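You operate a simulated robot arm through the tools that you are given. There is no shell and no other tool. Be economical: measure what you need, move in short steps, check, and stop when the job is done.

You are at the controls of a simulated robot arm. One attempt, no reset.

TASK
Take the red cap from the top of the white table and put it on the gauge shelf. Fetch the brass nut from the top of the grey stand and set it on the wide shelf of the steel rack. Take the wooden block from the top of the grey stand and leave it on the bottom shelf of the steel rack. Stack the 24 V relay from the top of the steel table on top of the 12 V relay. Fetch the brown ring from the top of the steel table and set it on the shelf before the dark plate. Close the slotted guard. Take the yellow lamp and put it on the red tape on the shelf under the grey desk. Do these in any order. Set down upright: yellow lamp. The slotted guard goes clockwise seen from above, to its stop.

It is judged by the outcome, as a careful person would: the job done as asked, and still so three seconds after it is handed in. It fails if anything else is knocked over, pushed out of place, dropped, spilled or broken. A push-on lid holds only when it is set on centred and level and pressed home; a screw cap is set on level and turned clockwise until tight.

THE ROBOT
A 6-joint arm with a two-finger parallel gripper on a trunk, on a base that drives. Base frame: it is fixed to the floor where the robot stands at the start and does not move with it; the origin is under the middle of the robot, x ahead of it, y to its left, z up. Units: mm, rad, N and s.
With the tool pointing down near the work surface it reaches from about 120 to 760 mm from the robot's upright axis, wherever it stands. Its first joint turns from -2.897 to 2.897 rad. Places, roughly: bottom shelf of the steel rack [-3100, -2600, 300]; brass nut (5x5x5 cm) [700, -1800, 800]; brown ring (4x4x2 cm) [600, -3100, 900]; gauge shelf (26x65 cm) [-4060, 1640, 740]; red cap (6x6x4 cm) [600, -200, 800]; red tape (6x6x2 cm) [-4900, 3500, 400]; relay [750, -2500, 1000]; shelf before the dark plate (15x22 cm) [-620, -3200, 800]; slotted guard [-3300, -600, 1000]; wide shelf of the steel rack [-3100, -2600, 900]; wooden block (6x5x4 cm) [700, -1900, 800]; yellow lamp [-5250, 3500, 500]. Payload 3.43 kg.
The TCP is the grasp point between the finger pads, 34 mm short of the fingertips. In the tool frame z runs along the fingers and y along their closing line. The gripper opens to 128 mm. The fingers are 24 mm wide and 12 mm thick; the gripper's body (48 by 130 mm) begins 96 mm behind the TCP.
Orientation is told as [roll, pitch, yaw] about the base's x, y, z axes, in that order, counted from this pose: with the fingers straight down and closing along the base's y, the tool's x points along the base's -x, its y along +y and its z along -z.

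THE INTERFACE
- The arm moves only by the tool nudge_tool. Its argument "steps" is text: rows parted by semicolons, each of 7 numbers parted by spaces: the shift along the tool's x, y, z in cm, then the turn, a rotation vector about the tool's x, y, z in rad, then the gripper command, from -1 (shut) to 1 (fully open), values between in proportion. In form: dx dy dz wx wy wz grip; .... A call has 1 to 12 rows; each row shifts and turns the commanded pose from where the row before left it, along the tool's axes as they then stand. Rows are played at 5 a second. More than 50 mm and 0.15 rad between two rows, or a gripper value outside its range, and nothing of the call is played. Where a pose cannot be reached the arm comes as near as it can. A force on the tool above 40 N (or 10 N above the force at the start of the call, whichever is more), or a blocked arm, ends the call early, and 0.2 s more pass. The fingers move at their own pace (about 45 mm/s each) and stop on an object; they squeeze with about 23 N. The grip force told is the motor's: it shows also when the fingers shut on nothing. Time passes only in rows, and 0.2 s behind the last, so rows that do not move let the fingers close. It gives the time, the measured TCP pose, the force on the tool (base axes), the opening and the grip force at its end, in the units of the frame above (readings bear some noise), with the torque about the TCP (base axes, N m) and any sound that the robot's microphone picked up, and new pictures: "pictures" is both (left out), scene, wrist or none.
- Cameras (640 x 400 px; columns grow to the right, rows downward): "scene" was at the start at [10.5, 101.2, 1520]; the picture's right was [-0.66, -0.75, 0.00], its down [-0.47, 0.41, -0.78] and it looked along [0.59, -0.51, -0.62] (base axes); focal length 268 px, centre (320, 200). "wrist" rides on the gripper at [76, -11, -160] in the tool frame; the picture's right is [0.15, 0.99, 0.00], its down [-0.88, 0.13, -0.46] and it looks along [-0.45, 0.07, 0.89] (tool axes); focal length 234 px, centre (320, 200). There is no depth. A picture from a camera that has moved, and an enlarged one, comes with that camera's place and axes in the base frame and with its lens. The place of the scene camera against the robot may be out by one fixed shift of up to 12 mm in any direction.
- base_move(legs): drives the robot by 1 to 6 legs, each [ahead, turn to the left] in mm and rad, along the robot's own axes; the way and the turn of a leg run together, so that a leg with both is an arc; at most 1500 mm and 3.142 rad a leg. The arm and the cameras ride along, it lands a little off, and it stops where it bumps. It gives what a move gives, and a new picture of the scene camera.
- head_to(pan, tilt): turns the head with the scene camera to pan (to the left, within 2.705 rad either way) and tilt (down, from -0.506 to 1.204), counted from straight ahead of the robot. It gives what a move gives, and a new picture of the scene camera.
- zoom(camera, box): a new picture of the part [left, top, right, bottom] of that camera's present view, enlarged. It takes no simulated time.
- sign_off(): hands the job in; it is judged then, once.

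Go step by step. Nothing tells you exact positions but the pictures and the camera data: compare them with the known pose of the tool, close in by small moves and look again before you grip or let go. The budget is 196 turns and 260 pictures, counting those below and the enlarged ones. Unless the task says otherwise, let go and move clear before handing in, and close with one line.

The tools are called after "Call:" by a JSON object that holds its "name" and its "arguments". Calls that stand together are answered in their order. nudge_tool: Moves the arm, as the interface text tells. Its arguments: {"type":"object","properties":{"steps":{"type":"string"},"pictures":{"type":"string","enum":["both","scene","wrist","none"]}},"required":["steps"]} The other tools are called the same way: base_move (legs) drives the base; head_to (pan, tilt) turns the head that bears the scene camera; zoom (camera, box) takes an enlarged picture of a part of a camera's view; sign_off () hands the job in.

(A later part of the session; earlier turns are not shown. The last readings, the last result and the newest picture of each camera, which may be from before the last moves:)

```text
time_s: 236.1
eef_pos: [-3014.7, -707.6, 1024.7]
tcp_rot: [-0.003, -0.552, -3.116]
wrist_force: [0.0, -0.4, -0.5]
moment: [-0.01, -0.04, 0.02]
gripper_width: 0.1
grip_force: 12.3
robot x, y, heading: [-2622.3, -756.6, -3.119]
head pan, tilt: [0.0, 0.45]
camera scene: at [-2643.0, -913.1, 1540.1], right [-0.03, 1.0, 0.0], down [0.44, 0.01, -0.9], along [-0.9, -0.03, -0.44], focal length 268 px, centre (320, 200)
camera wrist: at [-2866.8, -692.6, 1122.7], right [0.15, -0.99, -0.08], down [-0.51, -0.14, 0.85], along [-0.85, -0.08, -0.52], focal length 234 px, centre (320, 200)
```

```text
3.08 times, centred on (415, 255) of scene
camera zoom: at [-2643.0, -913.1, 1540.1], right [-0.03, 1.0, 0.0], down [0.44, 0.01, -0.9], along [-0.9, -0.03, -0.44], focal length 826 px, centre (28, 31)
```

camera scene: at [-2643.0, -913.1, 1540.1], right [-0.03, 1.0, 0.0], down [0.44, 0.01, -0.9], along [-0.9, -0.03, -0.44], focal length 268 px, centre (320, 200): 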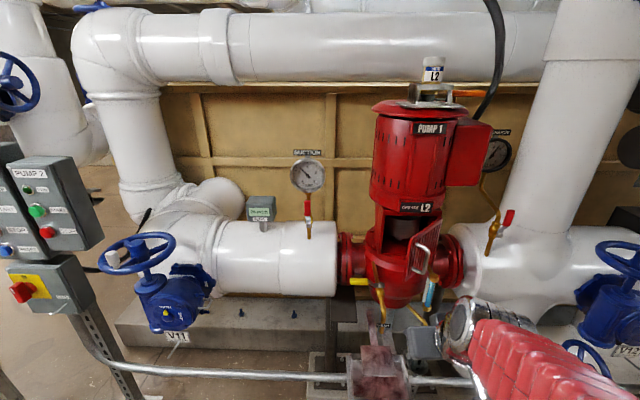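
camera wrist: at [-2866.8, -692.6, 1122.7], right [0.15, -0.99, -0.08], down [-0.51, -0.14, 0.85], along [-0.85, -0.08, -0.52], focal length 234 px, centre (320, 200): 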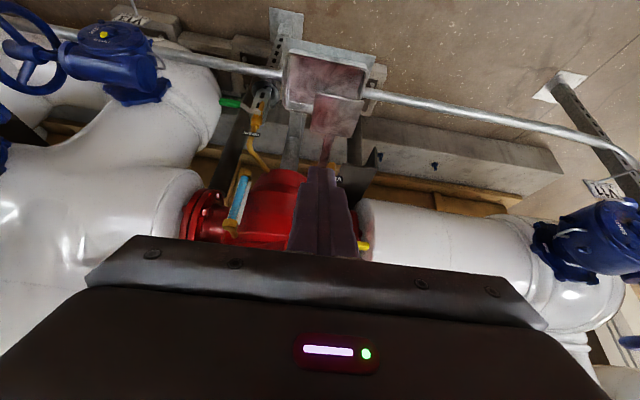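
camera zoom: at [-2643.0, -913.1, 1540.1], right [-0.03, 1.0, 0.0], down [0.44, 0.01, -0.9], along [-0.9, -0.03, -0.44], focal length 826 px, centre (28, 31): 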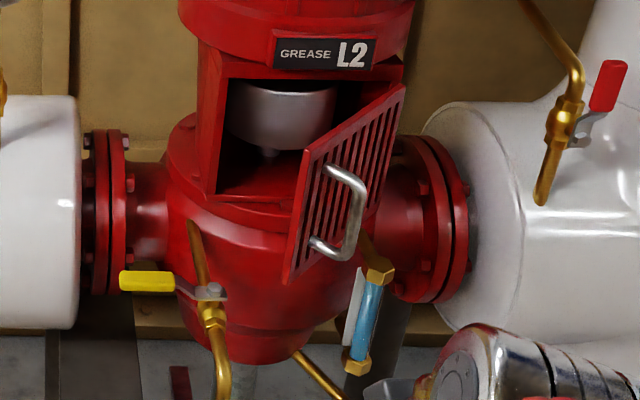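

Triangulated: hinge ≈ (-3361, -565), free edge ≈ (-3255, -688), handle bar ≈ (-3242, -635, 1060). I'll drive in 100 mm and place the closed fingers just outside the handle on its hinge side.

Call:
{"name": "base_move", "arguments": {"legs": [[100, 0]]}}

Call:
{"name": "nudge_tool", "arguments": {"steps": "-0.7 -3.6 -1.1 0 0 0 -1;-0.7 -3.6 -1.1 0 0 0 -1;0 -3.5 0 0 0 0 -1;-2.5 0 1.5 0 0 0 -1;0 0 0 0 0 0 -1", "pictures": "both"}}

```text
time_s: 237.4
eef_pos: [-3116.3, -709.2, 1024.9]
tcp_rot: [-0.003, -0.551, -3.117]
wrist_force: [0.5, 0.4, 0.3]
moment: [0.02, 0.03, 0.0]
gripper_width: 0.3
grip_force: 22.9
robot x, y, heading: [-2722.1, -754.0, -3.112]
head pan, tilt: [0.0, 0.45]
camera scene: at [-2744.2, -915.9, 1540.1], right [-0.03, 1.0, 0.0], down [0.44, 0.01, -0.9], along [-0.9, -0.02, -0.44], focal length 268 px, centre (320, 200)
```

scene: 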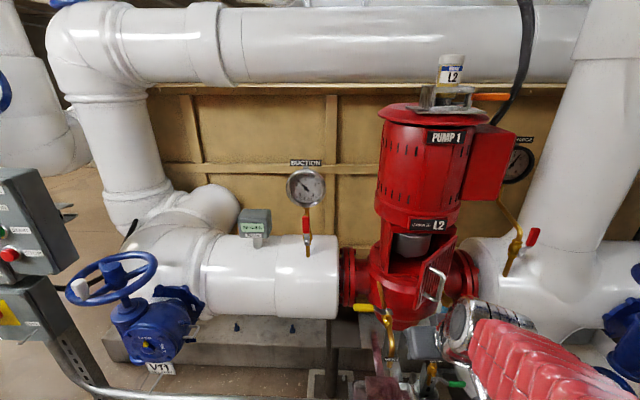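

```text
time_s: 238.6
eef_pos: [-3150.2, -601.8, 1052.1]
tcp_rot: [-0.003, -0.551, -3.117]
wrist_force: [1.0, 0.4, -0.3]
moment: [0.0, 0.0, -0.03]
gripper_width: 0.1
grip_force: 23.0
robot x, y, heading: [-2722.1, -752.2, -3.109]
head pan, tilt: [0.0, 0.45]
camera scene: at [-2744.2, -915.9, 1540.1], right [-0.03, 1.0, 0.0], down [0.44, 0.01, -0.9], along [-0.9, -0.02, -0.44], focal length 268 px, centre (320, 200)
camera wrist: at [-3001.9, -588.3, 1149.3], right [0.15, -0.99, -0.08], down [-0.51, -0.14, 0.85], along [-0.85, -0.08, -0.52], focal length 234 px, centre (320, 200)
```

scene: 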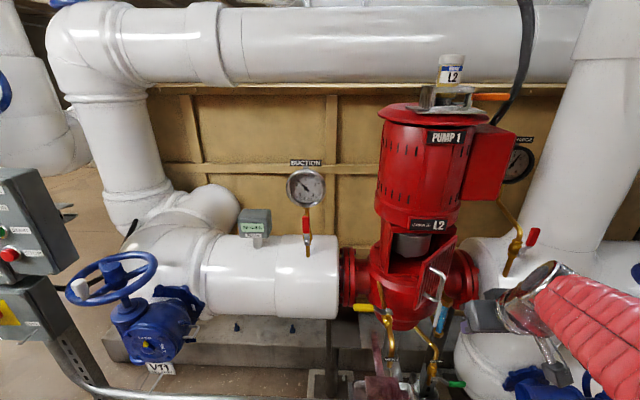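
wrist: 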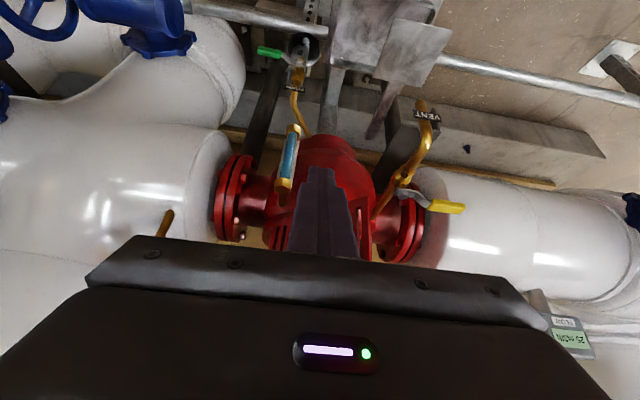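

The handle is confirmed near (-3250, -636). I'll move in and sweep diagonally to start the door closing.

Call:
{"name": "nudge_tool", "arguments": {"steps": "-2.55 0.3 1.57 0 0 0 -1;-2.55 0.3 1.57 0 0 0 -1;-1.76 2.53 1.08 0 0 0 -1;-1.76 2.53 1.08 0 0 0 -1;0 0 0 0 0 0 -1", "pictures": "both"}}

Call:
{"name": "zoom", "arguments": {"camera": "scene", "box": [355, 190, 535, 340]}}

```text
time_s: 239.8
eef_pos: [-3247.4, -662.7, 1053.1]
tcp_rot: [-0.004, -0.552, -3.117]
wrist_force: [0.1, 0.3, -0.2]
moment: [0.01, 0.01, 0.02]
gripper_width: 0.0
grip_force: 23.2
robot x, y, heading: [-2726.7, -751.8, -3.113]
head pan, tilt: [0.0, 0.45]
camera scene: at [-2744.3, -915.9, 1540.1], right [-0.03, 1.0, 0.0], down [0.44, 0.01, -0.9], along [-0.9, -0.02, -0.44], focal length 268 px, centre (320, 200)
camera wrist: at [-3100.4, -649.3, 1150.6], right [0.15, -0.99, -0.08], down [-0.51, -0.14, 0.85], along [-0.85, -0.08, -0.52], focal length 234 px, centre (320, 200)
```

scene: 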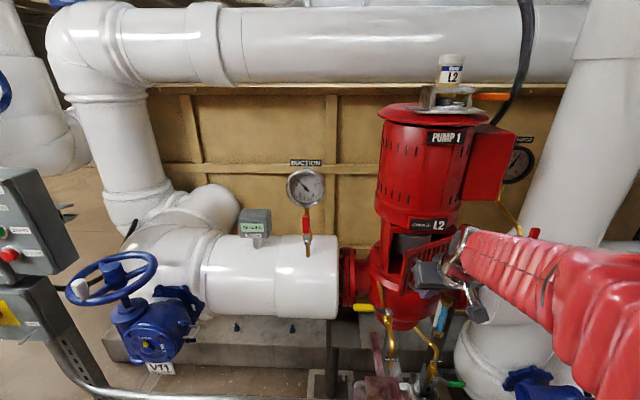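
wrist: 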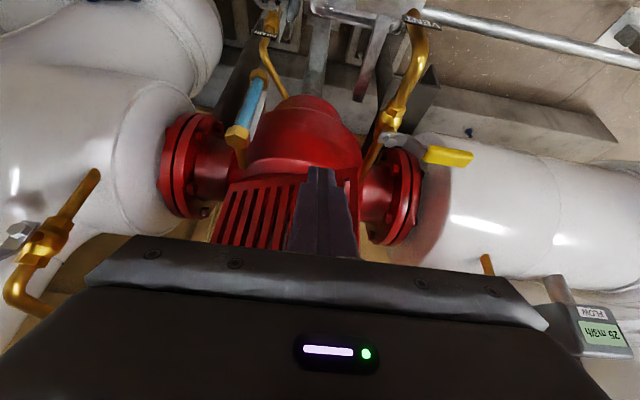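

```text
2.67 times, centred on (445, 265) of scene
camera zoom: at [-2744.3, -915.9, 1540.1], right [-0.03, 1.0, 0.0], down [0.44, 0.01, -0.9], along [-0.9, -0.02, -0.44], focal length 716 px, centre (-13, 27)
```

zoom: 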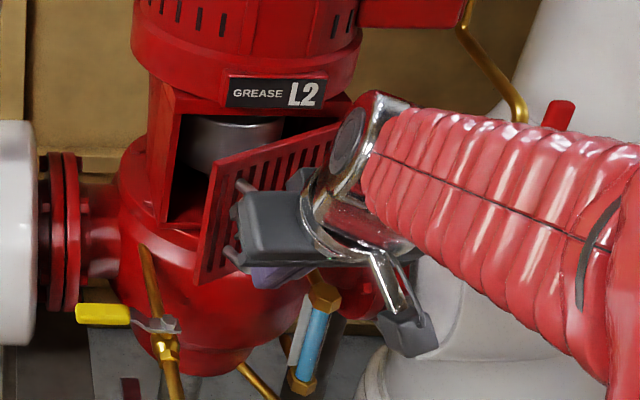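

The door is swinging shut. I'll continue along the arc.

Call:
{"name": "nudge_tool", "arguments": {"steps": "-1.28 1.2 0.79 0 0 0 -1;-1.28 1.2 0.79 0 0 0 -1;-1.28 0.7 0.79 0 0 0 -1;-1.28 0.6 0.79 0 0 0 -1;-0.85 0.3 0.52 0 0 0 -1;0 0 0 0 0 0 -1", "pictures": "scene"}}

Call:
{"name": "zoom", "arguments": {"camera": "scene", "box": [355, 190, 535, 340]}}

```text
time_s: 241.2
eef_pos: [-3316.8, -703.5, 1052.3]
tcp_rot: [-0.005, -0.55, -3.119]
wrist_force: [0.6, 0.8, -0.4]
moment: [-0.02, 0.02, -0.01]
gripper_width: 0.0
grip_force: 23.6
robot x, y, heading: [-2721.2, -755.4, -3.112]
head pan, tilt: [0.0, 0.45]
camera scene: at [-2744.4, -915.9, 1540.1], right [-0.03, 1.0, 0.0], down [0.44, 0.01, -0.9], along [-0.9, -0.02, -0.44], focal length 268 px, centre (320, 200)
```

scene: 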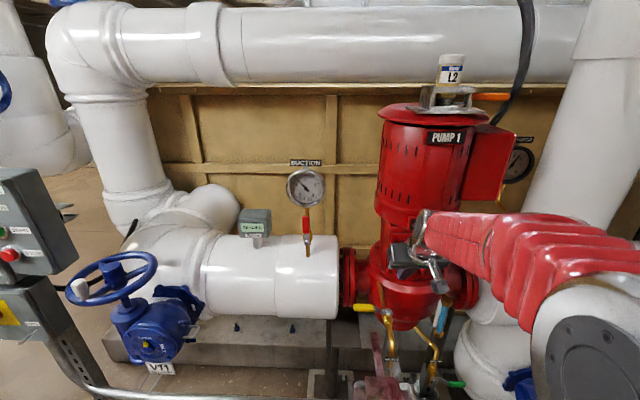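

```text
2.67 times, centred on (445, 265) of scene
camera zoom: at [-2744.4, -915.9, 1540.1], right [-0.03, 1.0, 0.0], down [0.44, 0.01, -0.9], along [-0.9, -0.02, -0.44], focal length 716 px, centre (-13, 27)
```

zoom: 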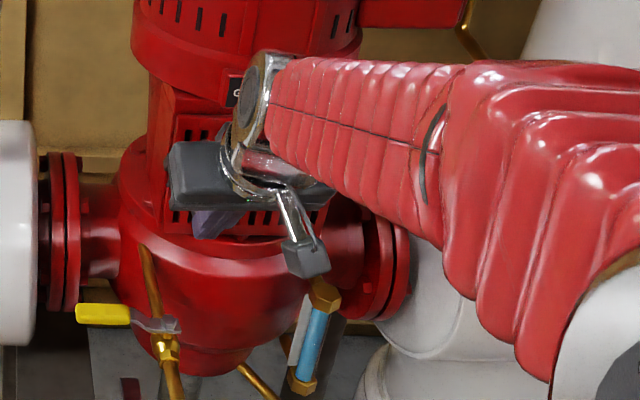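

Almost closed. I'll push straight in, in small steps, until the stop is felt.

Call:
{"name": "nudge_tool", "arguments": {"steps": "-0.68 0 0.42 0 0 0 -1;-0.68 0 0.42 0 0 0 -1;-0.68 0 0.42 0 0 0 -1;-0.68 0 0.42 0 0 0 -1;-0.68 0 0.42 0 0 0 -1;-0.68 0 0.42 0 0 0 -1;0 0 0 0 0 0 -1", "pictures": "scene"}}

Call:
{"name": "zoom", "arguments": {"camera": "scene", "box": [355, 190, 535, 340]}}

```text
time_s: 241.6
eef_pos: [-3317.4, -703.7, 1049.6]
tcp_rot: [-0.002, -0.542, -3.118]
wrist_force: [22.5, 0.4, 10.1]
moment: [0.04, -0.27, -0.1]
gripper_width: 0.0
grip_force: 22.9
robot x, y, heading: [-2724.8, -751.5, -3.108]
head pan, tilt: [0.0, 0.45]
stopped in row 1: the force on the tool passed its limit at 54 N (the readings are from after the stop); the commanded pose is now the measured one
camera scene: at [-2742.8, -915.9, 1540.1], right [-0.03, 1.0, 0.0], down [0.43, 0.01, -0.9], along [-0.9, -0.02, -0.43], focal length 268 px, centre (320, 200)
```

scene: 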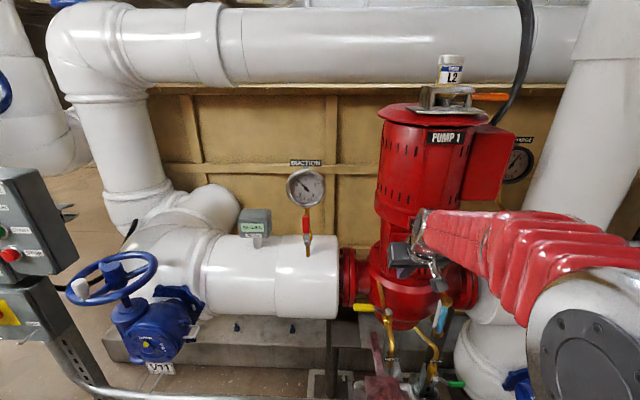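

```text
2.67 times, centred on (445, 265) of scene
camera zoom: at [-2742.8, -915.9, 1540.1], right [-0.03, 1.0, 0.0], down [0.43, 0.01, -0.9], along [-0.9, -0.02, -0.43], focal length 716 px, centre (-13, 27)
```

zoom: 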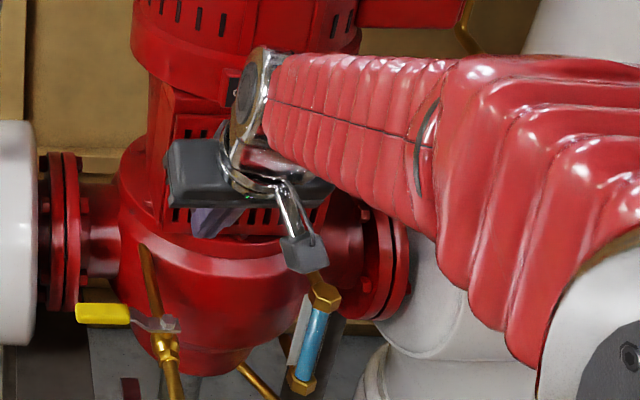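

A firm stop at 54 N. I'll withdraw and inspect the door.

Call:
{"name": "nudge_tool", "arguments": {"steps": "3.4 0 -2.1 0 0 0 -1;3.4 0 -2.1 0 0 0 -1;3.4 0 -2.1 0 0 0 -1;3.4 -2 -2.1 0 0 0 -1;3.4 -3 -2.1 0 0 0 -1;0 -4 0 0 0.11 0 -1;0 -3 0 0 0.11 0 -1;0 0 0 0 0.11 0 -1;0 0 0 0 0.11 0 -1;0 0 0 0 0.11 0 -1;0 0 0 0 0 0 -1", "pictures": "scene"}}

Call:
{"name": "zoom", "arguments": {"camera": "scene", "box": [355, 190, 475, 320]}}

```text
time_s: 244.0
eef_pos: [-3123.6, -579.1, 1052.8]
tcp_rot: [0.0, 0.007, -3.118]
wrist_force: [-0.8, 1.0, 0.3]
moment: [-0.04, 0.01, 0.01]
gripper_width: 0.0
grip_force: 22.9
robot x, y, heading: [-2717.8, -754.0, -3.114]
head pan, tilt: [0.0, 0.45]
camera scene: at [-2744.2, -915.9, 1540.1], right [-0.03, 1.0, 0.0], down [0.44, 0.01, -0.9], along [-0.9, -0.02, -0.44], focal length 268 px, centre (320, 200)
```

scene: 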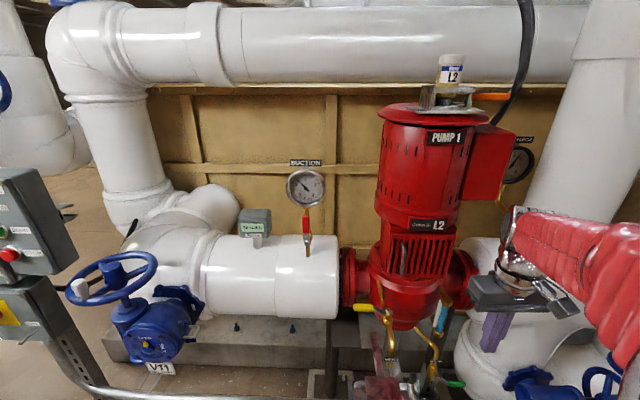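

```text
3.08 times, centred on (415, 255) of scene
camera zoom: at [-2744.2, -915.9, 1540.1], right [-0.03, 1.0, 0.0], down [0.44, 0.01, -0.9], along [-0.9, -0.02, -0.44], focal length 826 px, centre (28, 31)
```

zoom: 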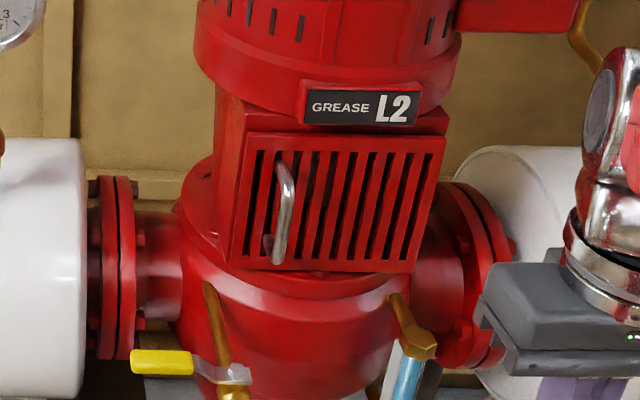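

The guard is closed. Next, the grey stand with the nut and block near (700, -1850). I'll drive there.

Call:
{"name": "base_move", "arguments": {"legs": [[-150, 0], [0, 2.71], [1400, 0], [1350, 0], [0, 0.4]]}}

Call:
{"name": "head_to", "arguments": {"pan": 0.0, "tilt": 0.6}}

```text
time_s: 254.2
eef_pos: [-2295.8, -1093.8, 1052.5]
tcp_rot: [-0.001, 0.007, -0.47]
wrist_force: [0.1, -0.1, 0.4]
moment: [-0.02, -0.01, -0.03]
gripper_width: 0.0
grip_force: 23.4
robot x, y, heading: [-2597.3, -804.7, -0.46]
head pan, tilt: [0.0, 0.45]
stopped in leg 2: the robot was blocked; the commanded pose is now the measured one
camera scene: at [-2490.9, -679.1, 1540.1], right [-0.44, -0.9, 0.0], down [-0.39, 0.19, -0.9], along [0.81, -0.4, -0.44], focal length 268 px, centre (320, 200)
```

scene: 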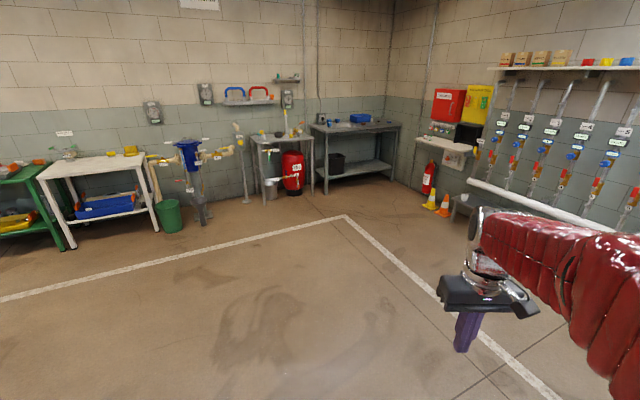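

```text
time_s: 254.9
eef_pos: [-2297.8, -1093.0, 1053.7]
tcp_rot: [-0.003, 0.006, -0.471]
wrist_force: [-0.5, -0.2, 0.7]
moment: [-0.04, 0.0, -0.03]
gripper_width: 0.1
grip_force: 23.1
robot x, y, heading: [-2594.4, -806.7, -0.454]
head pan, tilt: [0.0, 0.6]
camera scene: at [-2494.1, -677.6, 1526.5], right [-0.44, -0.9, 0.0], down [-0.51, 0.25, -0.83], along [0.74, -0.36, -0.56], focal length 268 px, centre (320, 200)
```

scene: 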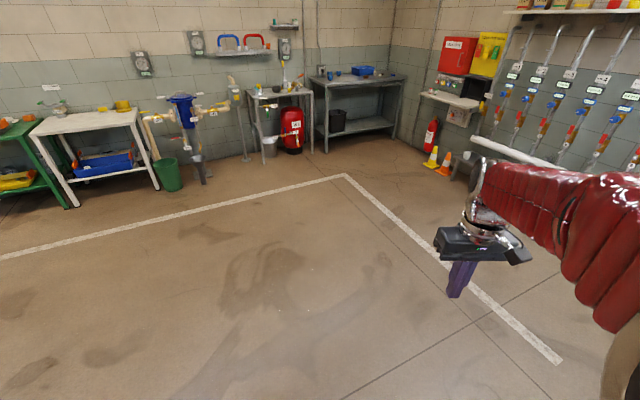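

The turn stopped just short. I'll check what the base touched behind.

Call:
{"name": "head_to", "arguments": {"pan": 2.7, "tilt": 1.0}}

Call:
{"name": "head_to", "arguments": {"pan": -2.7, "tilt": 1.0}}

```text
time_s: 257.3
eef_pos: [-2296.2, -1093.7, 1053.8]
tcp_rot: [0.0, 0.008, -0.471]
wrist_force: [0.2, 0.5, 0.2]
moment: [-0.02, -0.02, 0.04]
gripper_width: 0.1
grip_force: 23.2
robot x, y, heading: [-2594.7, -801.7, -0.457]
head pan, tilt: [2.7, 1.0]
camera scene: at [-2616.8, -584.1, 1494.5], right [0.78, 0.62, 0.0], down [0.52, -0.66, -0.54], along [-0.34, 0.42, -0.84], focal length 268 px, centre (320, 200)
```

scene: 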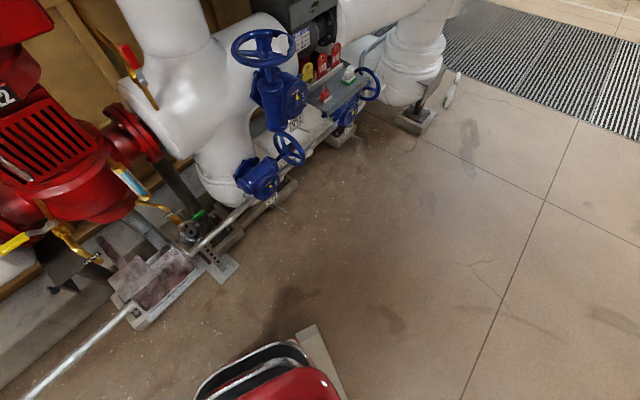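

```text
time_s: 261.5
eef_pos: [-2296.7, -1095.2, 1051.9]
tcp_rot: [-0.002, 0.008, -0.471]
wrist_force: [-0.6, -0.9, 1.0]
moment: [-0.03, -0.02, 0.0]
gripper_width: 0.2
grip_force: 22.7
robot x, y, heading: [-2592.6, -803.3, -0.457]
head pan, tilt: [-2.7, 1.0]
camera scene: at [-2643.1, -637.5, 1494.5], right [0.02, 1.0, 0.0], down [0.84, -0.01, -0.54], along [-0.54, 0.01, -0.84], focal length 268 px, centre (320, 200)
```

scene: 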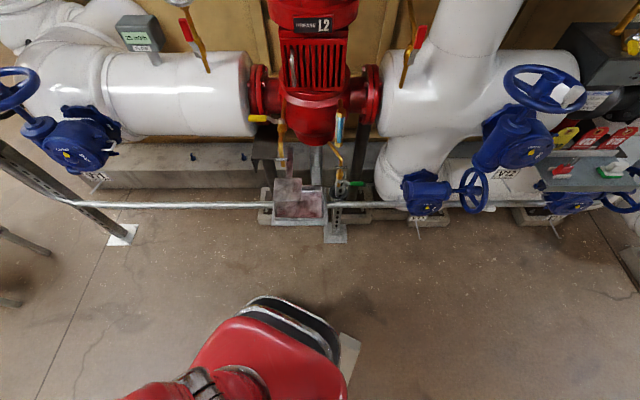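

Nothing is touching. I'll continue toward the grey stand.

Call:
{"name": "base_move", "arguments": {"legs": [[0, 0.07], [1400, 0], [1350, 0], [0, 0.39]]}}

Call:
{"name": "head_to", "arguments": {"pan": 0.0, "tilt": 0.6}}

```text
time_s: 281.4
eef_pos: [389.9, -2016.3, 1053.4]
tcp_rot: [-0.002, 0.006, -0.027]
wrist_force: [1.0, 0.2, 0.1]
moment: [-0.01, 0.0, 0.01]
gripper_width: 0.0
grip_force: 22.6
robot x, y, heading: [-8.4, -1895.0, -0.013]
head pan, tilt: [-2.7, 1.0]
camera scene: at [-120.6, -1768.9, 1494.5], right [-0.41, 0.91, 0.0], down [0.77, 0.35, -0.54], along [-0.49, -0.22, -0.84], focal length 268 px, centre (320, 200)
```

scene: 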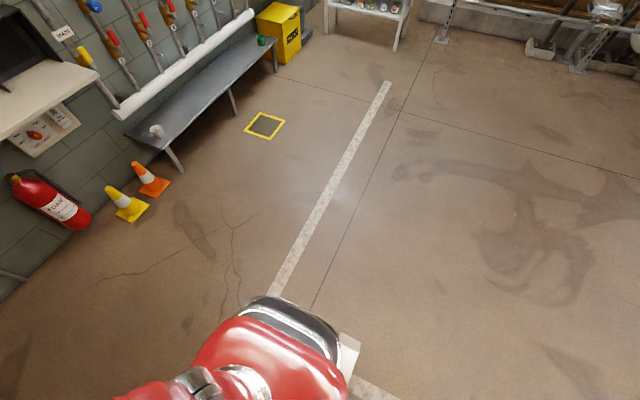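

```text
time_s: 283.9
eef_pos: [389.3, -2015.7, 1054.4]
tcp_rot: [-0.002, 0.007, -0.026]
wrist_force: [0.1, 0.2, 0.7]
moment: [-0.01, -0.01, -0.01]
gripper_width: 0.2
grip_force: 22.9
robot x, y, heading: [-3.7, -1894.5, -0.014]
head pan, tilt: [0.0, 0.6]
camera scene: at [31.3, -1741.5, 1526.5], right [-0.02, -1.0, 0.0], down [-0.57, 0.01, -0.82], along [0.82, -0.01, -0.57], focal length 268 px, centre (320, 200)
```

scene: 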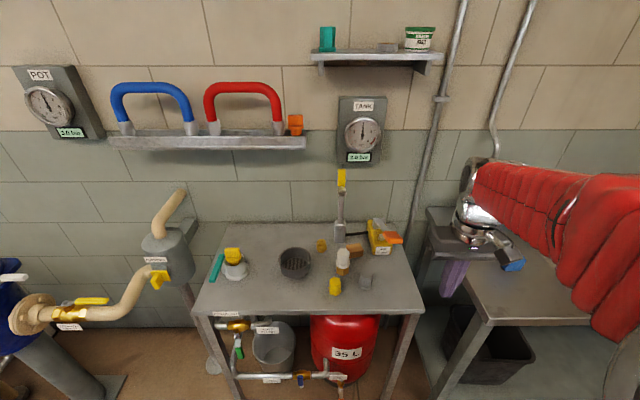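

The robot faces the grey stand. I'll zoom on the objects to tell the nut and block apart.

Call:
{"name": "zoom", "arguments": {"camera": "scene", "box": [190, 215, 430, 330]}}

```text
2.67 times, centred on (310, 272) of scene
camera zoom: at [31.3, -1741.5, 1526.5], right [-0.02, -1.0, 0.0], down [-0.57, 0.01, -0.82], along [0.82, -0.01, -0.57], focal length 716 px, centre (347, 7)
```

zoom: 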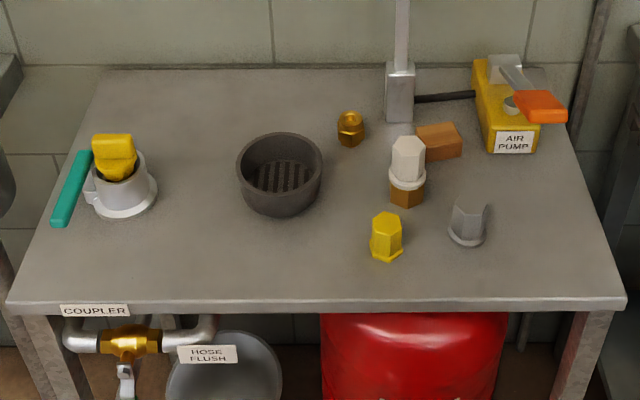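

Brass nut is near (770, -1754), the wooden block near (746, -1880), with a standing pole between. I'll drive in 100 mm, shift over, and turn the gripper 90° so the fingers close along x and clear the pole.

Call:
{"name": "base_move", "arguments": {"legs": [[100, 0]]}}

Call:
{"name": "nudge_tool", "arguments": {"steps": "0 4.3 0 0 0 0 1;0 4.3 0 0 0 0 1;0 4.3 0 0 0 0 1;0 4.3 0 0 0 0 1;0 4.3 0 0 0 0 1;0 4.3 0 0 0 0 1;-3 0 0 0 0 0 1;-3 0 0 0 0 0 1;-3 0 0 0 0 0 1;0 0 0 0 0 0 1", "pictures": "none"}}

Call:
{"name": "nudge_tool", "arguments": {"steps": "0 0 0 0 0 0.143 1;0 0 0 0 0 0.143 1;0 0 0 0 0 0.143 1;0 0 0 0 0 0.143 1;0 0 0 0 0 0.143 1;0 0 0 0 0 0.143 1;0 0 0 0 0 0.143 1;0 0 0 0 0 0.143 1;0 0 0 0 0 0.143 1;0 0 0 0 0 0.143 1;0 0 0 0 0 0.12 1;0 0 0 0 0 0 1", "pictures": "both"}}

```text
time_s: 285.2
eef_pos: [494.2, -2015.5, 1053.7]
tcp_rot: [-0.001, 0.007, -0.021]
wrist_force: [-0.5, 0.4, -0.1]
moment: [0.03, 0.01, -0.02]
gripper_width: 0.0
grip_force: 23.3
robot x, y, heading: [98.1, -1893.4, -0.016]
head pan, tilt: [0.0, 0.6]
camera scene: at [133.9, -1742.9, 1526.5], right [-0.01, -1.0, 0.0], down [-0.57, 0.01, -0.82], along [0.82, -0.01, -0.57], focal length 268 px, centre (320, 200)
```

scene: 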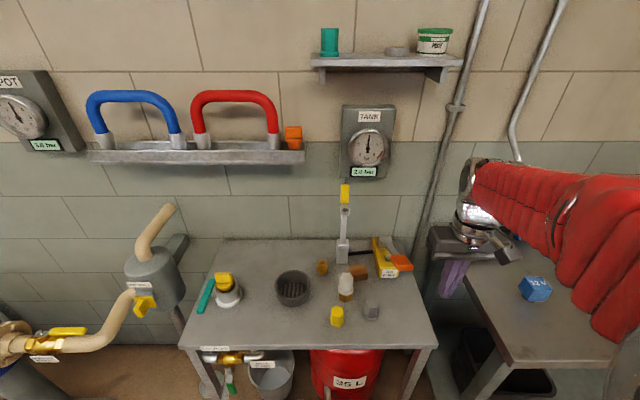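

```text
time_s: 287.4
eef_pos: [586.7, -1759.2, 1053.9]
tcp_rot: [-0.003, 0.007, -0.02]
wrist_force: [-0.2, 1.1, 0.3]
moment: [-0.03, 0.01, -0.03]
gripper_width: 128.1
grip_force: 0.0
robot x, y, heading: [101.7, -1895.2, -0.013]
head pan, tilt: [0.0, 0.6]
```

```text
time_s: 290.0
eef_pos: [588.7, -1759.5, 1053.1]
tcp_rot: [-0.008, -0.001, -1.574]
wrist_force: [0.4, 0.0, -0.1]
moment: [-0.01, -0.02, 0.0]
gripper_width: 127.9
grip_force: 0.1
robot x, y, heading: [98.0, -1898.3, -0.007]
head pan, tilt: [0.0, 0.6]
camera scene: at [134.0, -1742.9, 1526.5], right [-0.01, -1.0, 0.0], down [-0.57, 0.01, -0.82], along [0.82, -0.01, -0.57], focal length 268 px, centre (320, 200)
camera wrist: at [580.0, -1683.9, 1213.1], right [0.99, 0.14, -0.01], down [0.13, -0.88, 0.46], along [0.06, -0.45, -0.89], focal length 234 px, centre (320, 200)
```

scene: 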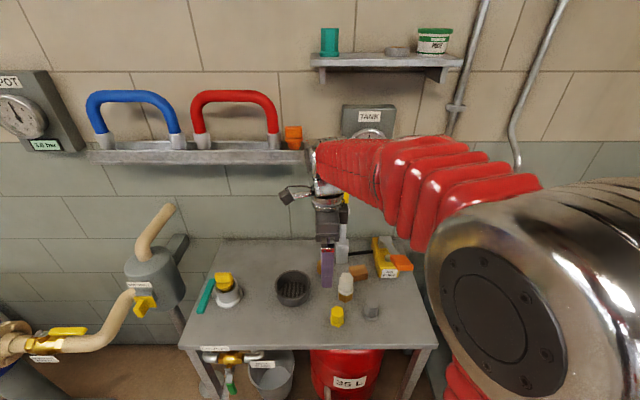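
wrist: 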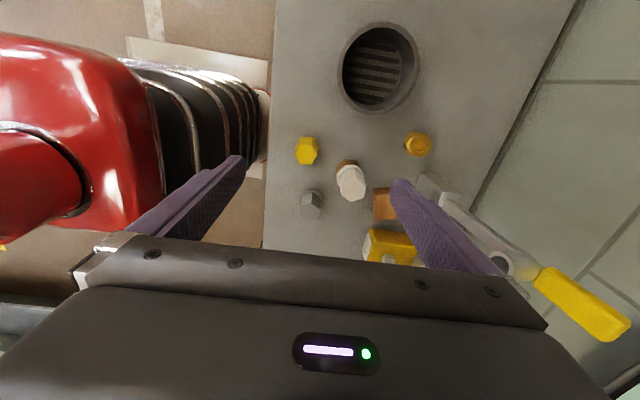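

The nut is at (757, -1755), z≈811; the pole at about (815, -1830). I'll move above the nut and descend partway.

Call:
{"name": "nudge_tool", "arguments": {"steps": "0.5 4.2 0 0 0 0 0.4;0 4.2 0 0 0 0 0.4;0 4.2 0 0 0 0 0.4;0 4.2 0 0 0 0 0.4;0 0 4 0 0 0 0.4;0 0 4 0 0 0 0.4;0 0 4 0 0 0 0.4;0 0 0 0 0 0 0.4", "pictures": "both"}}

```text
time_s: 291.8
eef_pos: [752.5, -1754.2, 931.2]
tcp_rot: [-0.007, -0.002, -1.571]
wrist_force: [0.7, -0.2, -0.7]
moment: [-0.01, 0.02, 0.0]
gripper_width: 89.9
grip_force: 0.0
robot x, y, heading: [99.6, -1893.9, -0.014]
head pan, tilt: [0.0, 0.6]
camera scene: at [134.3, -1742.9, 1526.5], right [-0.01, -1.0, 0.0], down [-0.57, 0.01, -0.82], along [0.82, -0.01, -0.57], focal length 268 px, centre (320, 200)
camera wrist: at [743.0, -1678.7, 1092.9], right [0.99, 0.15, -0.01], down [0.13, -0.88, 0.46], along [0.06, -0.45, -0.89], focal length 234 px, centre (320, 200)
```

scene: 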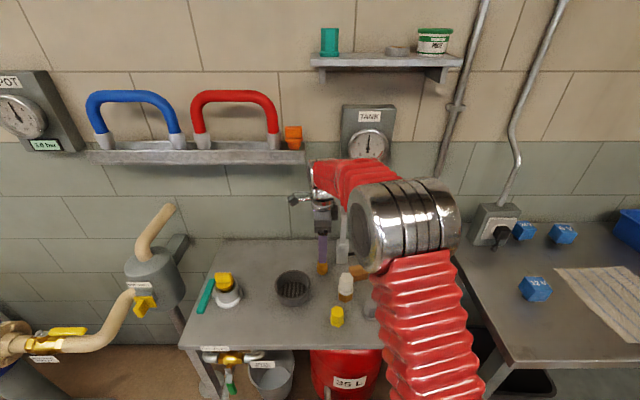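
wrist: 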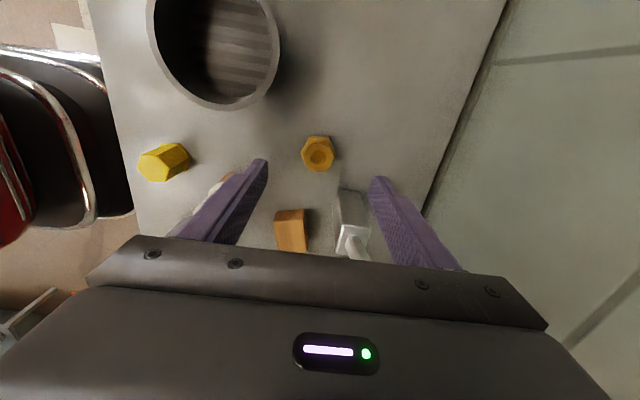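

Aligned over the nut. Descending carefully until near the surface.

Call:
{"name": "nudge_tool", "arguments": {"steps": "0 0 3.5 0 0 0 0.4;0 0 3.5 0 0 0 0.4;0 0 2 0 0 0 0.4;0 0 0.7 0 0 0 0.4;0 0 0.5 0 0 0 0.4;0 0 0.5 0 0 0 0.4;0 0 0.5 0 0 0 0.4;0 0 0.5 0 0 0 0.4", "pictures": "wrist"}}

```text
time_s: 293.0
eef_pos: [757.4, -1754.1, 834.7]
tcp_rot: [0.0, 0.001, -1.57]
wrist_force: [0.1, 0.2, 2.9]
moment: [0.03, -0.15, 0.01]
gripper_width: 89.3
grip_force: 0.2
robot x, y, heading: [97.9, -1895.9, -0.014]
head pan, tilt: [0.0, 0.6]
stopped in row 6: the force on the tool passed its limit at 48 N (the readings are from after the stop); the commanded pose is now the measured one
camera wrist: at [746.0, -1678.0, 994.7], right [0.99, 0.15, 0.0], down [0.13, -0.88, 0.46], along [0.07, -0.45, -0.89], focal length 234 px, centre (320, 200)
```

wrist: 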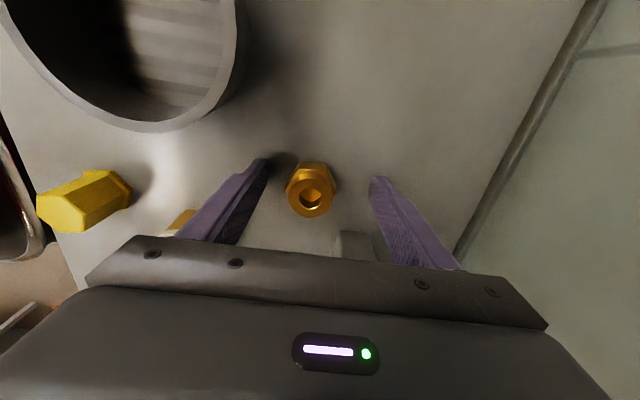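

Surface at z≈801. Raise 4 mm and close on the nut.

Call:
{"name": "nudge_tool", "arguments": {"steps": "0 -0.4 -0.4 0 0 0 0.4;0 0 0 0 0 0 -0.2;0 0 0 0 0 0 -1;0 0 0 0 0 0 -1;0 0 0 0 0 0 -1;0 0 0 0 0 0 -1;0 0 0 0 0 0 -1", "pictures": "wrist"}}

```text
time_s: 294.6
eef_pos: [750.8, -1754.3, 836.6]
tcp_rot: [-0.002, -0.001, -1.572]
wrist_force: [-0.8, -0.1, 1.0]
moment: [-0.01, 0.04, -0.03]
gripper_width: 40.6
grip_force: 22.9
robot x, y, heading: [99.9, -1898.4, -0.019]
head pan, tilt: [0.0, 0.6]
camera wrist: at [741.6, -1678.7, 997.9], right [0.99, 0.15, 0.0], down [0.13, -0.88, 0.46], along [0.07, -0.45, -0.89], focal length 234 px, centre (320, 200)
```

wrist: 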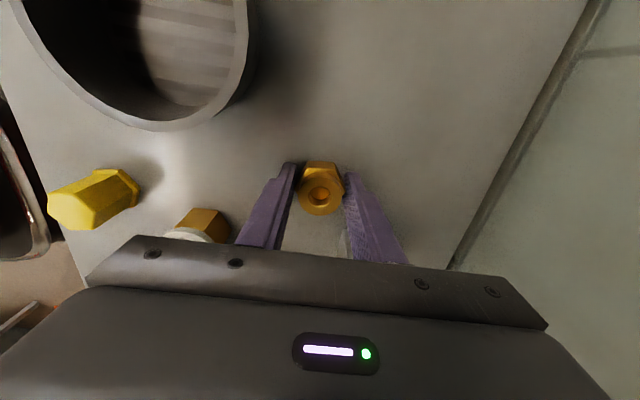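

Nut gripped. Lift straight up, tuck in, then drive to the steel rack.

Call:
{"name": "nudge_tool", "arguments": {"steps": "0 0 -4 0 0 0 -1;0 0 -4 0 0 0 -1;0 0 -4 0 0 0 -1;0 0 -4 0 0 0 -1;0 0 -4 0 0 0 -1;0 0 -3 0 0 0 -1;0 -4.5 0 0 0 0 -1;-2 -4 0 0 0 0 -1;-2.5 -4 0 0 0 0 -1;-2.5 -4 0 0 0 0 -1;-2.5 -4 0 0 0 0 -1;-2.5 -4 0 0 0 0 -1", "pictures": "none"}}

Call:
{"name": "base_move", "arguments": {"legs": [[-250, 0], [0, -2.83], [1400, 0], [870, 0], [0, -0.3]]}}

Call:
{"name": "head_to", "arguments": {"pan": 0.0, "tilt": 0.6}}

```text
time_s: 297.2
eef_pos: [506.3, -1871.1, 1068.4]
tcp_rot: [-0.001, 0.0, -1.571]
wrist_force: [0.3, -0.2, -1.3]
moment: [-0.01, 0.02, -0.01]
gripper_width: 40.9
grip_force: 22.8
robot x, y, heading: [101.7, -1898.0, -0.008]
head pan, tilt: [0.0, 0.6]
```

```text
time_s: 305.3
eef_pos: [-206.0, -2298.8, 1069.4]
tcp_rot: [0.0, 0.0, 2.942]
wrist_force: [0.8, -0.2, -2.4]
moment: [0.0, 0.07, 0.0]
gripper_width: 40.9
grip_force: 23.0
robot x, y, heading: [-105.8, -1902.6, -1.76]
head pan, tilt: [0.0, 0.6]
stopped in leg 2: the robot was blocked; the commanded pose is now the measured one
camera scene: at [52.3, -1962.9, 1526.5], right [-0.98, 0.19, 0.0], down [0.11, 0.55, -0.82], along [-0.16, -0.81, -0.57], focal length 268 px, centre (320, 200)
```

scene: 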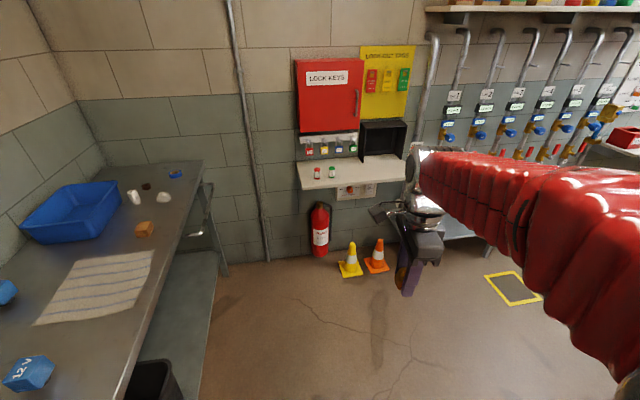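

```text
time_s: 305.9
eef_pos: [-204.4, -2299.3, 1070.1]
tcp_rot: [-0.003, -0.001, 2.944]
wrist_force: [-0.1, -0.6, -2.7]
moment: [0.04, -0.03, 0.01]
gripper_width: 40.7
grip_force: 23.1
robot x, y, heading: [-102.3, -1901.0, -1.763]
head pan, tilt: [0.0, 0.6]
camera scene: at [52.3, -1962.9, 1526.5], right [-0.98, 0.19, 0.0], down [0.11, 0.55, -0.82], along [-0.16, -0.81, -0.57], focal length 268 px, centre (320, 200)
```

scene: 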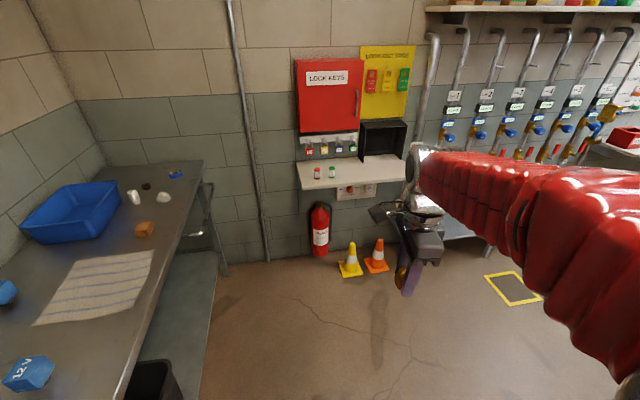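

The turn stopped early with nothing visibly touching. I'll try to continue it.

Call:
{"name": "base_move", "arguments": {"legs": [[0, -0.5], [0, -0.58]]}}

```text
time_s: 310.4
eef_pos: [-503.3, -2005.9, 1069.2]
tcp_rot: [-0.001, -0.001, 1.888]
wrist_force: [0.4, 0.0, -2.3]
moment: [-0.03, 0.0, -0.03]
gripper_width: 41.0
grip_force: 22.4
robot x, y, heading: [-92.6, -1928.3, -2.825]
head pan, tilt: [0.0, 0.6]
camera scene: at [-69.1, -2091.8, 1526.5], right [-0.31, 0.95, 0.0], down [0.54, 0.18, -0.82], along [-0.78, -0.26, -0.57], focal length 268 px, centre (320, 200)
```

scene: 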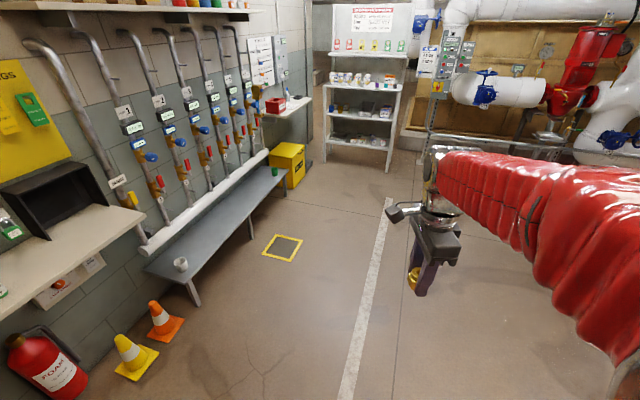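

Clear. I'll drive to the rack.

Call:
{"name": "base_move", "arguments": {"legs": [[0, -0.035], [1300, 0], [1000, 0], [0, -0.28]]}}

```text
time_s: 327.1
eef_pos: [-2745.2, -2520.1, 1069.8]
tcp_rot: [-0.002, -0.001, 1.555]
wrist_force: [-0.2, -0.6, -1.6]
moment: [0.01, 0.01, 0.02]
gripper_width: 40.6
grip_force: 23.3
robot x, y, heading: [-2334.0, -2584.5, 3.136]
head pan, tilt: [0.0, 0.6]
camera scene: at [-2360.9, -2744.7, 1526.5], right [0.01, 1.0, 0.0], down [0.57, -0.01, -0.82], along [-0.82, 0.01, -0.57], focal length 268 px, centre (320, 200)
```

scene: 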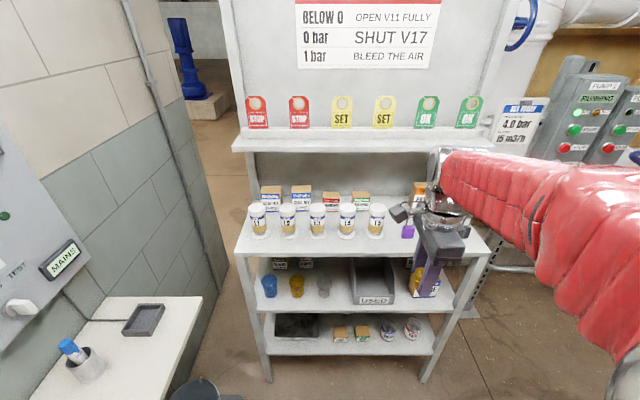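

Call:
{"name": "zoom", "arguments": {"camera": "scene", "box": [230, 130, 500, 260]}}

Call:
{"name": "zoom", "arguments": {"camera": "scene", "box": [230, 240, 500, 390]}}

```text
2.37 times, centred on (365, 195) of scene
camera zoom: at [-2360.9, -2744.7, 1526.5], right [0.01, 1.0, 0.0], down [0.57, -0.01, -0.82], along [-0.82, 0.01, -0.57], focal length 636 px, centre (213, 212)
```

zoom: 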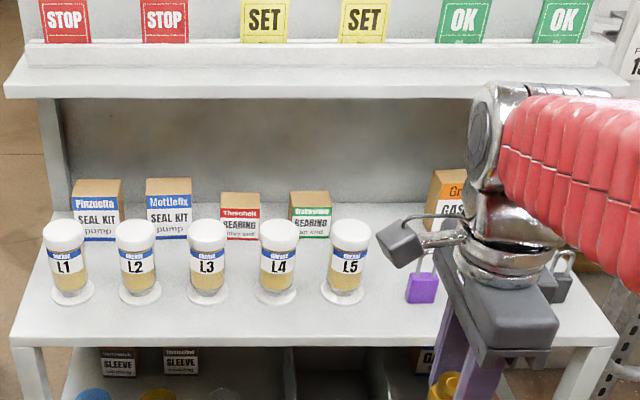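

```text
2.37 times, centred on (365, 315) of scene
camera zoom: at [-2360.9, -2744.7, 1526.5], right [0.01, 1.0, 0.0], down [0.57, -0.01, -0.82], along [-0.82, 0.01, -0.57], focal length 636 px, centre (213, -73)
```

zoom: 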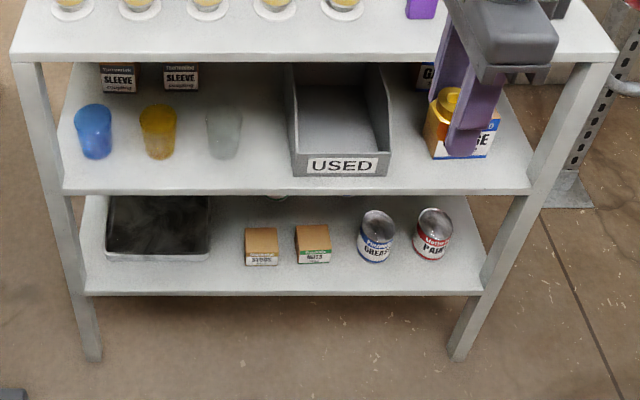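

The wide shelf (z≈905) has a free gap between bottle L5 and the purple item at the front, near (-2990, -2497). I'll move toward it and look with the wrist camera.

Call:
{"name": "nudge_tool", "arguments": {"steps": "-1.2 4 0 0 0 0 -1;-1.1 4 0 0 0 0 -1;0 4 0 0 0 0 -1;0 4 0 0 0 0 -1;0 4 0 0 0 0 -1;0 0 0 0 0 0 -1", "pictures": "both"}}

```text
time_s: 328.5
eef_pos: [-2946.5, -2493.3, 1070.0]
tcp_rot: [-0.002, 0.001, 1.557]
wrist_force: [-0.3, -0.1, -1.4]
moment: [0.03, -0.01, 0.01]
gripper_width: 40.7
grip_force: 22.7
robot x, y, heading: [-2334.0, -2581.3, 3.132]
head pan, tilt: [0.0, 0.6]
camera scene: at [-2361.2, -2744.6, 1526.5], right [0.01, 1.0, 0.0], down [0.57, -0.01, -0.82], along [-0.82, 0.01, -0.57], focal length 268 px, centre (320, 200)
camera wrist: at [-2935.7, -2570.0, 1231.2], right [-0.99, -0.13, 0.0], down [-0.12, 0.88, 0.46], along [-0.06, 0.45, -0.89], focal length 234 px, centre (320, 200)
```

scene: 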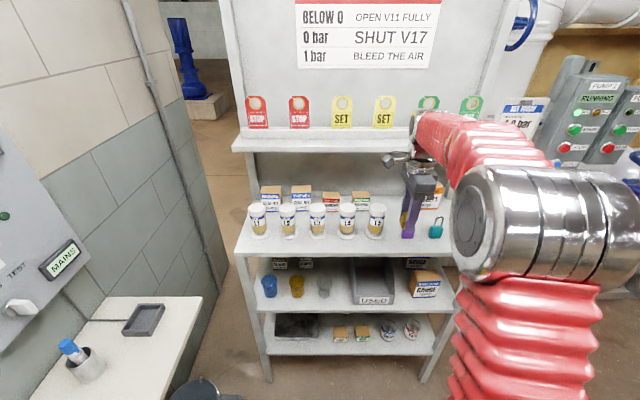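
wrist: 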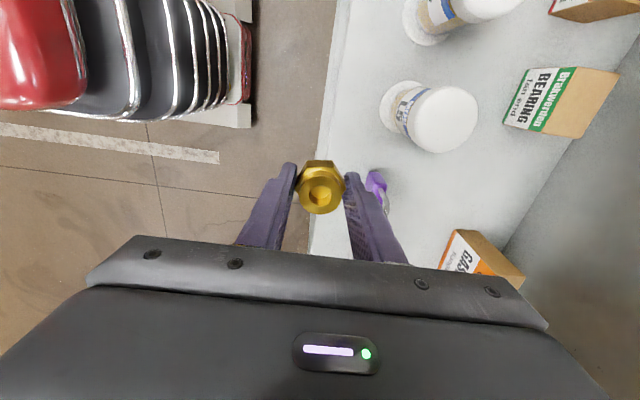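

Front edge at x≈-2950 confirmed; the target (-2987, -2496) is free. Moving over and lowering.

Call:
{"name": "nudge_tool", "arguments": {"steps": "0.3 4 0 0 0 0 -1;0 0 4 0 0 0 -1;0 0 4 0 0 0 -1;0 0 2.5 0 0 0 -1;0 0 0 0 0 0 -1", "pictures": "both"}}

```text
time_s: 329.7
eef_pos: [-2985.6, -2500.0, 964.7]
tcp_rot: [-0.002, 0.001, 1.557]
wrist_force: [1.0, 0.5, -1.8]
moment: [-0.02, -0.02, -0.04]
gripper_width: 41.1
grip_force: 23.0
robot x, y, heading: [-2335.6, -2583.9, 3.13]
head pan, tilt: [0.0, 0.6]
camera scene: at [-2361.3, -2744.6, 1526.5], right [0.01, 1.0, 0.0], down [0.57, -0.01, -0.82], along [-0.82, 0.01, -0.57], focal length 268 px, centre (320, 200)
camera wrist: at [-2975.3, -2575.5, 1124.5], right [-0.99, -0.13, 0.0], down [-0.12, 0.88, 0.46], along [-0.06, 0.45, -0.89], focal length 234 px, centre (320, 200)
```

scene: 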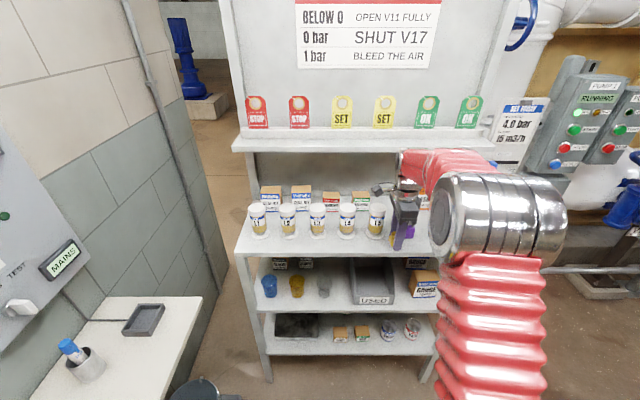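
wrist: 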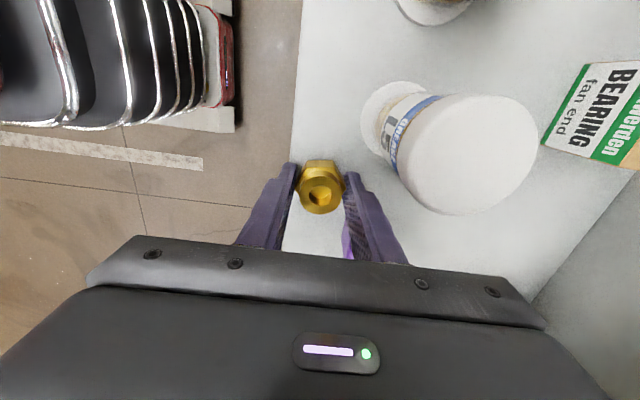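

Small shift away from bottle L5, then lower to contact.

Call:
{"name": "nudge_tool", "arguments": {"steps": "-0.5 0 0.5 0 0 0 -1;0 0 0.8 0 0 0 -1;0 0 0.4 0 0 0 -1;0 0 0.3 0 0 0 -1;0 0 0.3 0 0 0 -1;0 0 0.3 0 0 0 -1;0 0 0 0 0 0 -1", "pictures": "wrist"}}

```text
time_s: 330.5
eef_pos: [-2986.7, -2492.1, 953.1]
tcp_rot: [0.003, 0.0, 1.556]
wrist_force: [5.1, -1.3, 4.7]
moment: [-0.1, -0.37, 0.04]
gripper_width: 40.7
grip_force: 23.2
robot x, y, heading: [-2337.0, -2583.9, 3.131]
head pan, tilt: [0.0, 0.6]
stopped in row 4: the force on the tool passed its limit at 46 N (the readings are from after the stop); the commanded pose is now the measured one
camera wrist: at [-2975.0, -2568.5, 1114.6], right [-0.99, -0.13, 0.0], down [-0.12, 0.88, 0.46], along [-0.06, 0.45, -0.89], focal length 234 px, centre (320, 200)
```

wrist: 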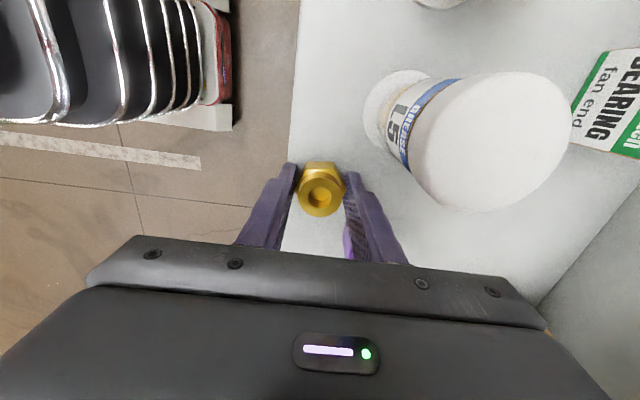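

Contact at the expected height (shelf ≈ 916). I'll open slightly and rise straight up.

Call:
{"name": "nudge_tool", "arguments": {"steps": "0 0 -0.05 0 0 0 -1;0 0 0 0 0 0 -0.15;0 0 0 0 0 0 -0.05;0 0 0 0 0 0 -0.05;0 0 -2 0 0 0 -0.05;0 0 -4 0 0 0 -0.05;0 0 -4 0 0 0 -0.05;0 0 0 0 0 0 -0.05", "pictures": "wrist"}}

```text
time_s: 332.3
eef_pos: [-2986.0, -2493.9, 1050.9]
tcp_rot: [0.004, -0.002, 1.558]
wrist_force: [-0.4, -0.3, 0.3]
moment: [0.01, 0.0, -0.01]
gripper_width: 61.1
grip_force: 0.0
robot x, y, heading: [-2338.4, -2579.6, 3.135]
head pan, tilt: [0.0, 0.6]
camera wrist: at [-2974.3, -2569.8, 1211.9], right [-0.99, -0.13, 0.0], down [-0.12, 0.88, 0.46], along [-0.06, 0.45, -0.89], focal length 234 px, centre (320, 200)
```

wrist: 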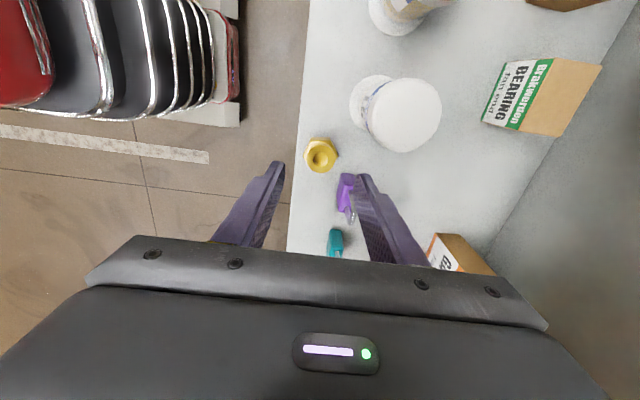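

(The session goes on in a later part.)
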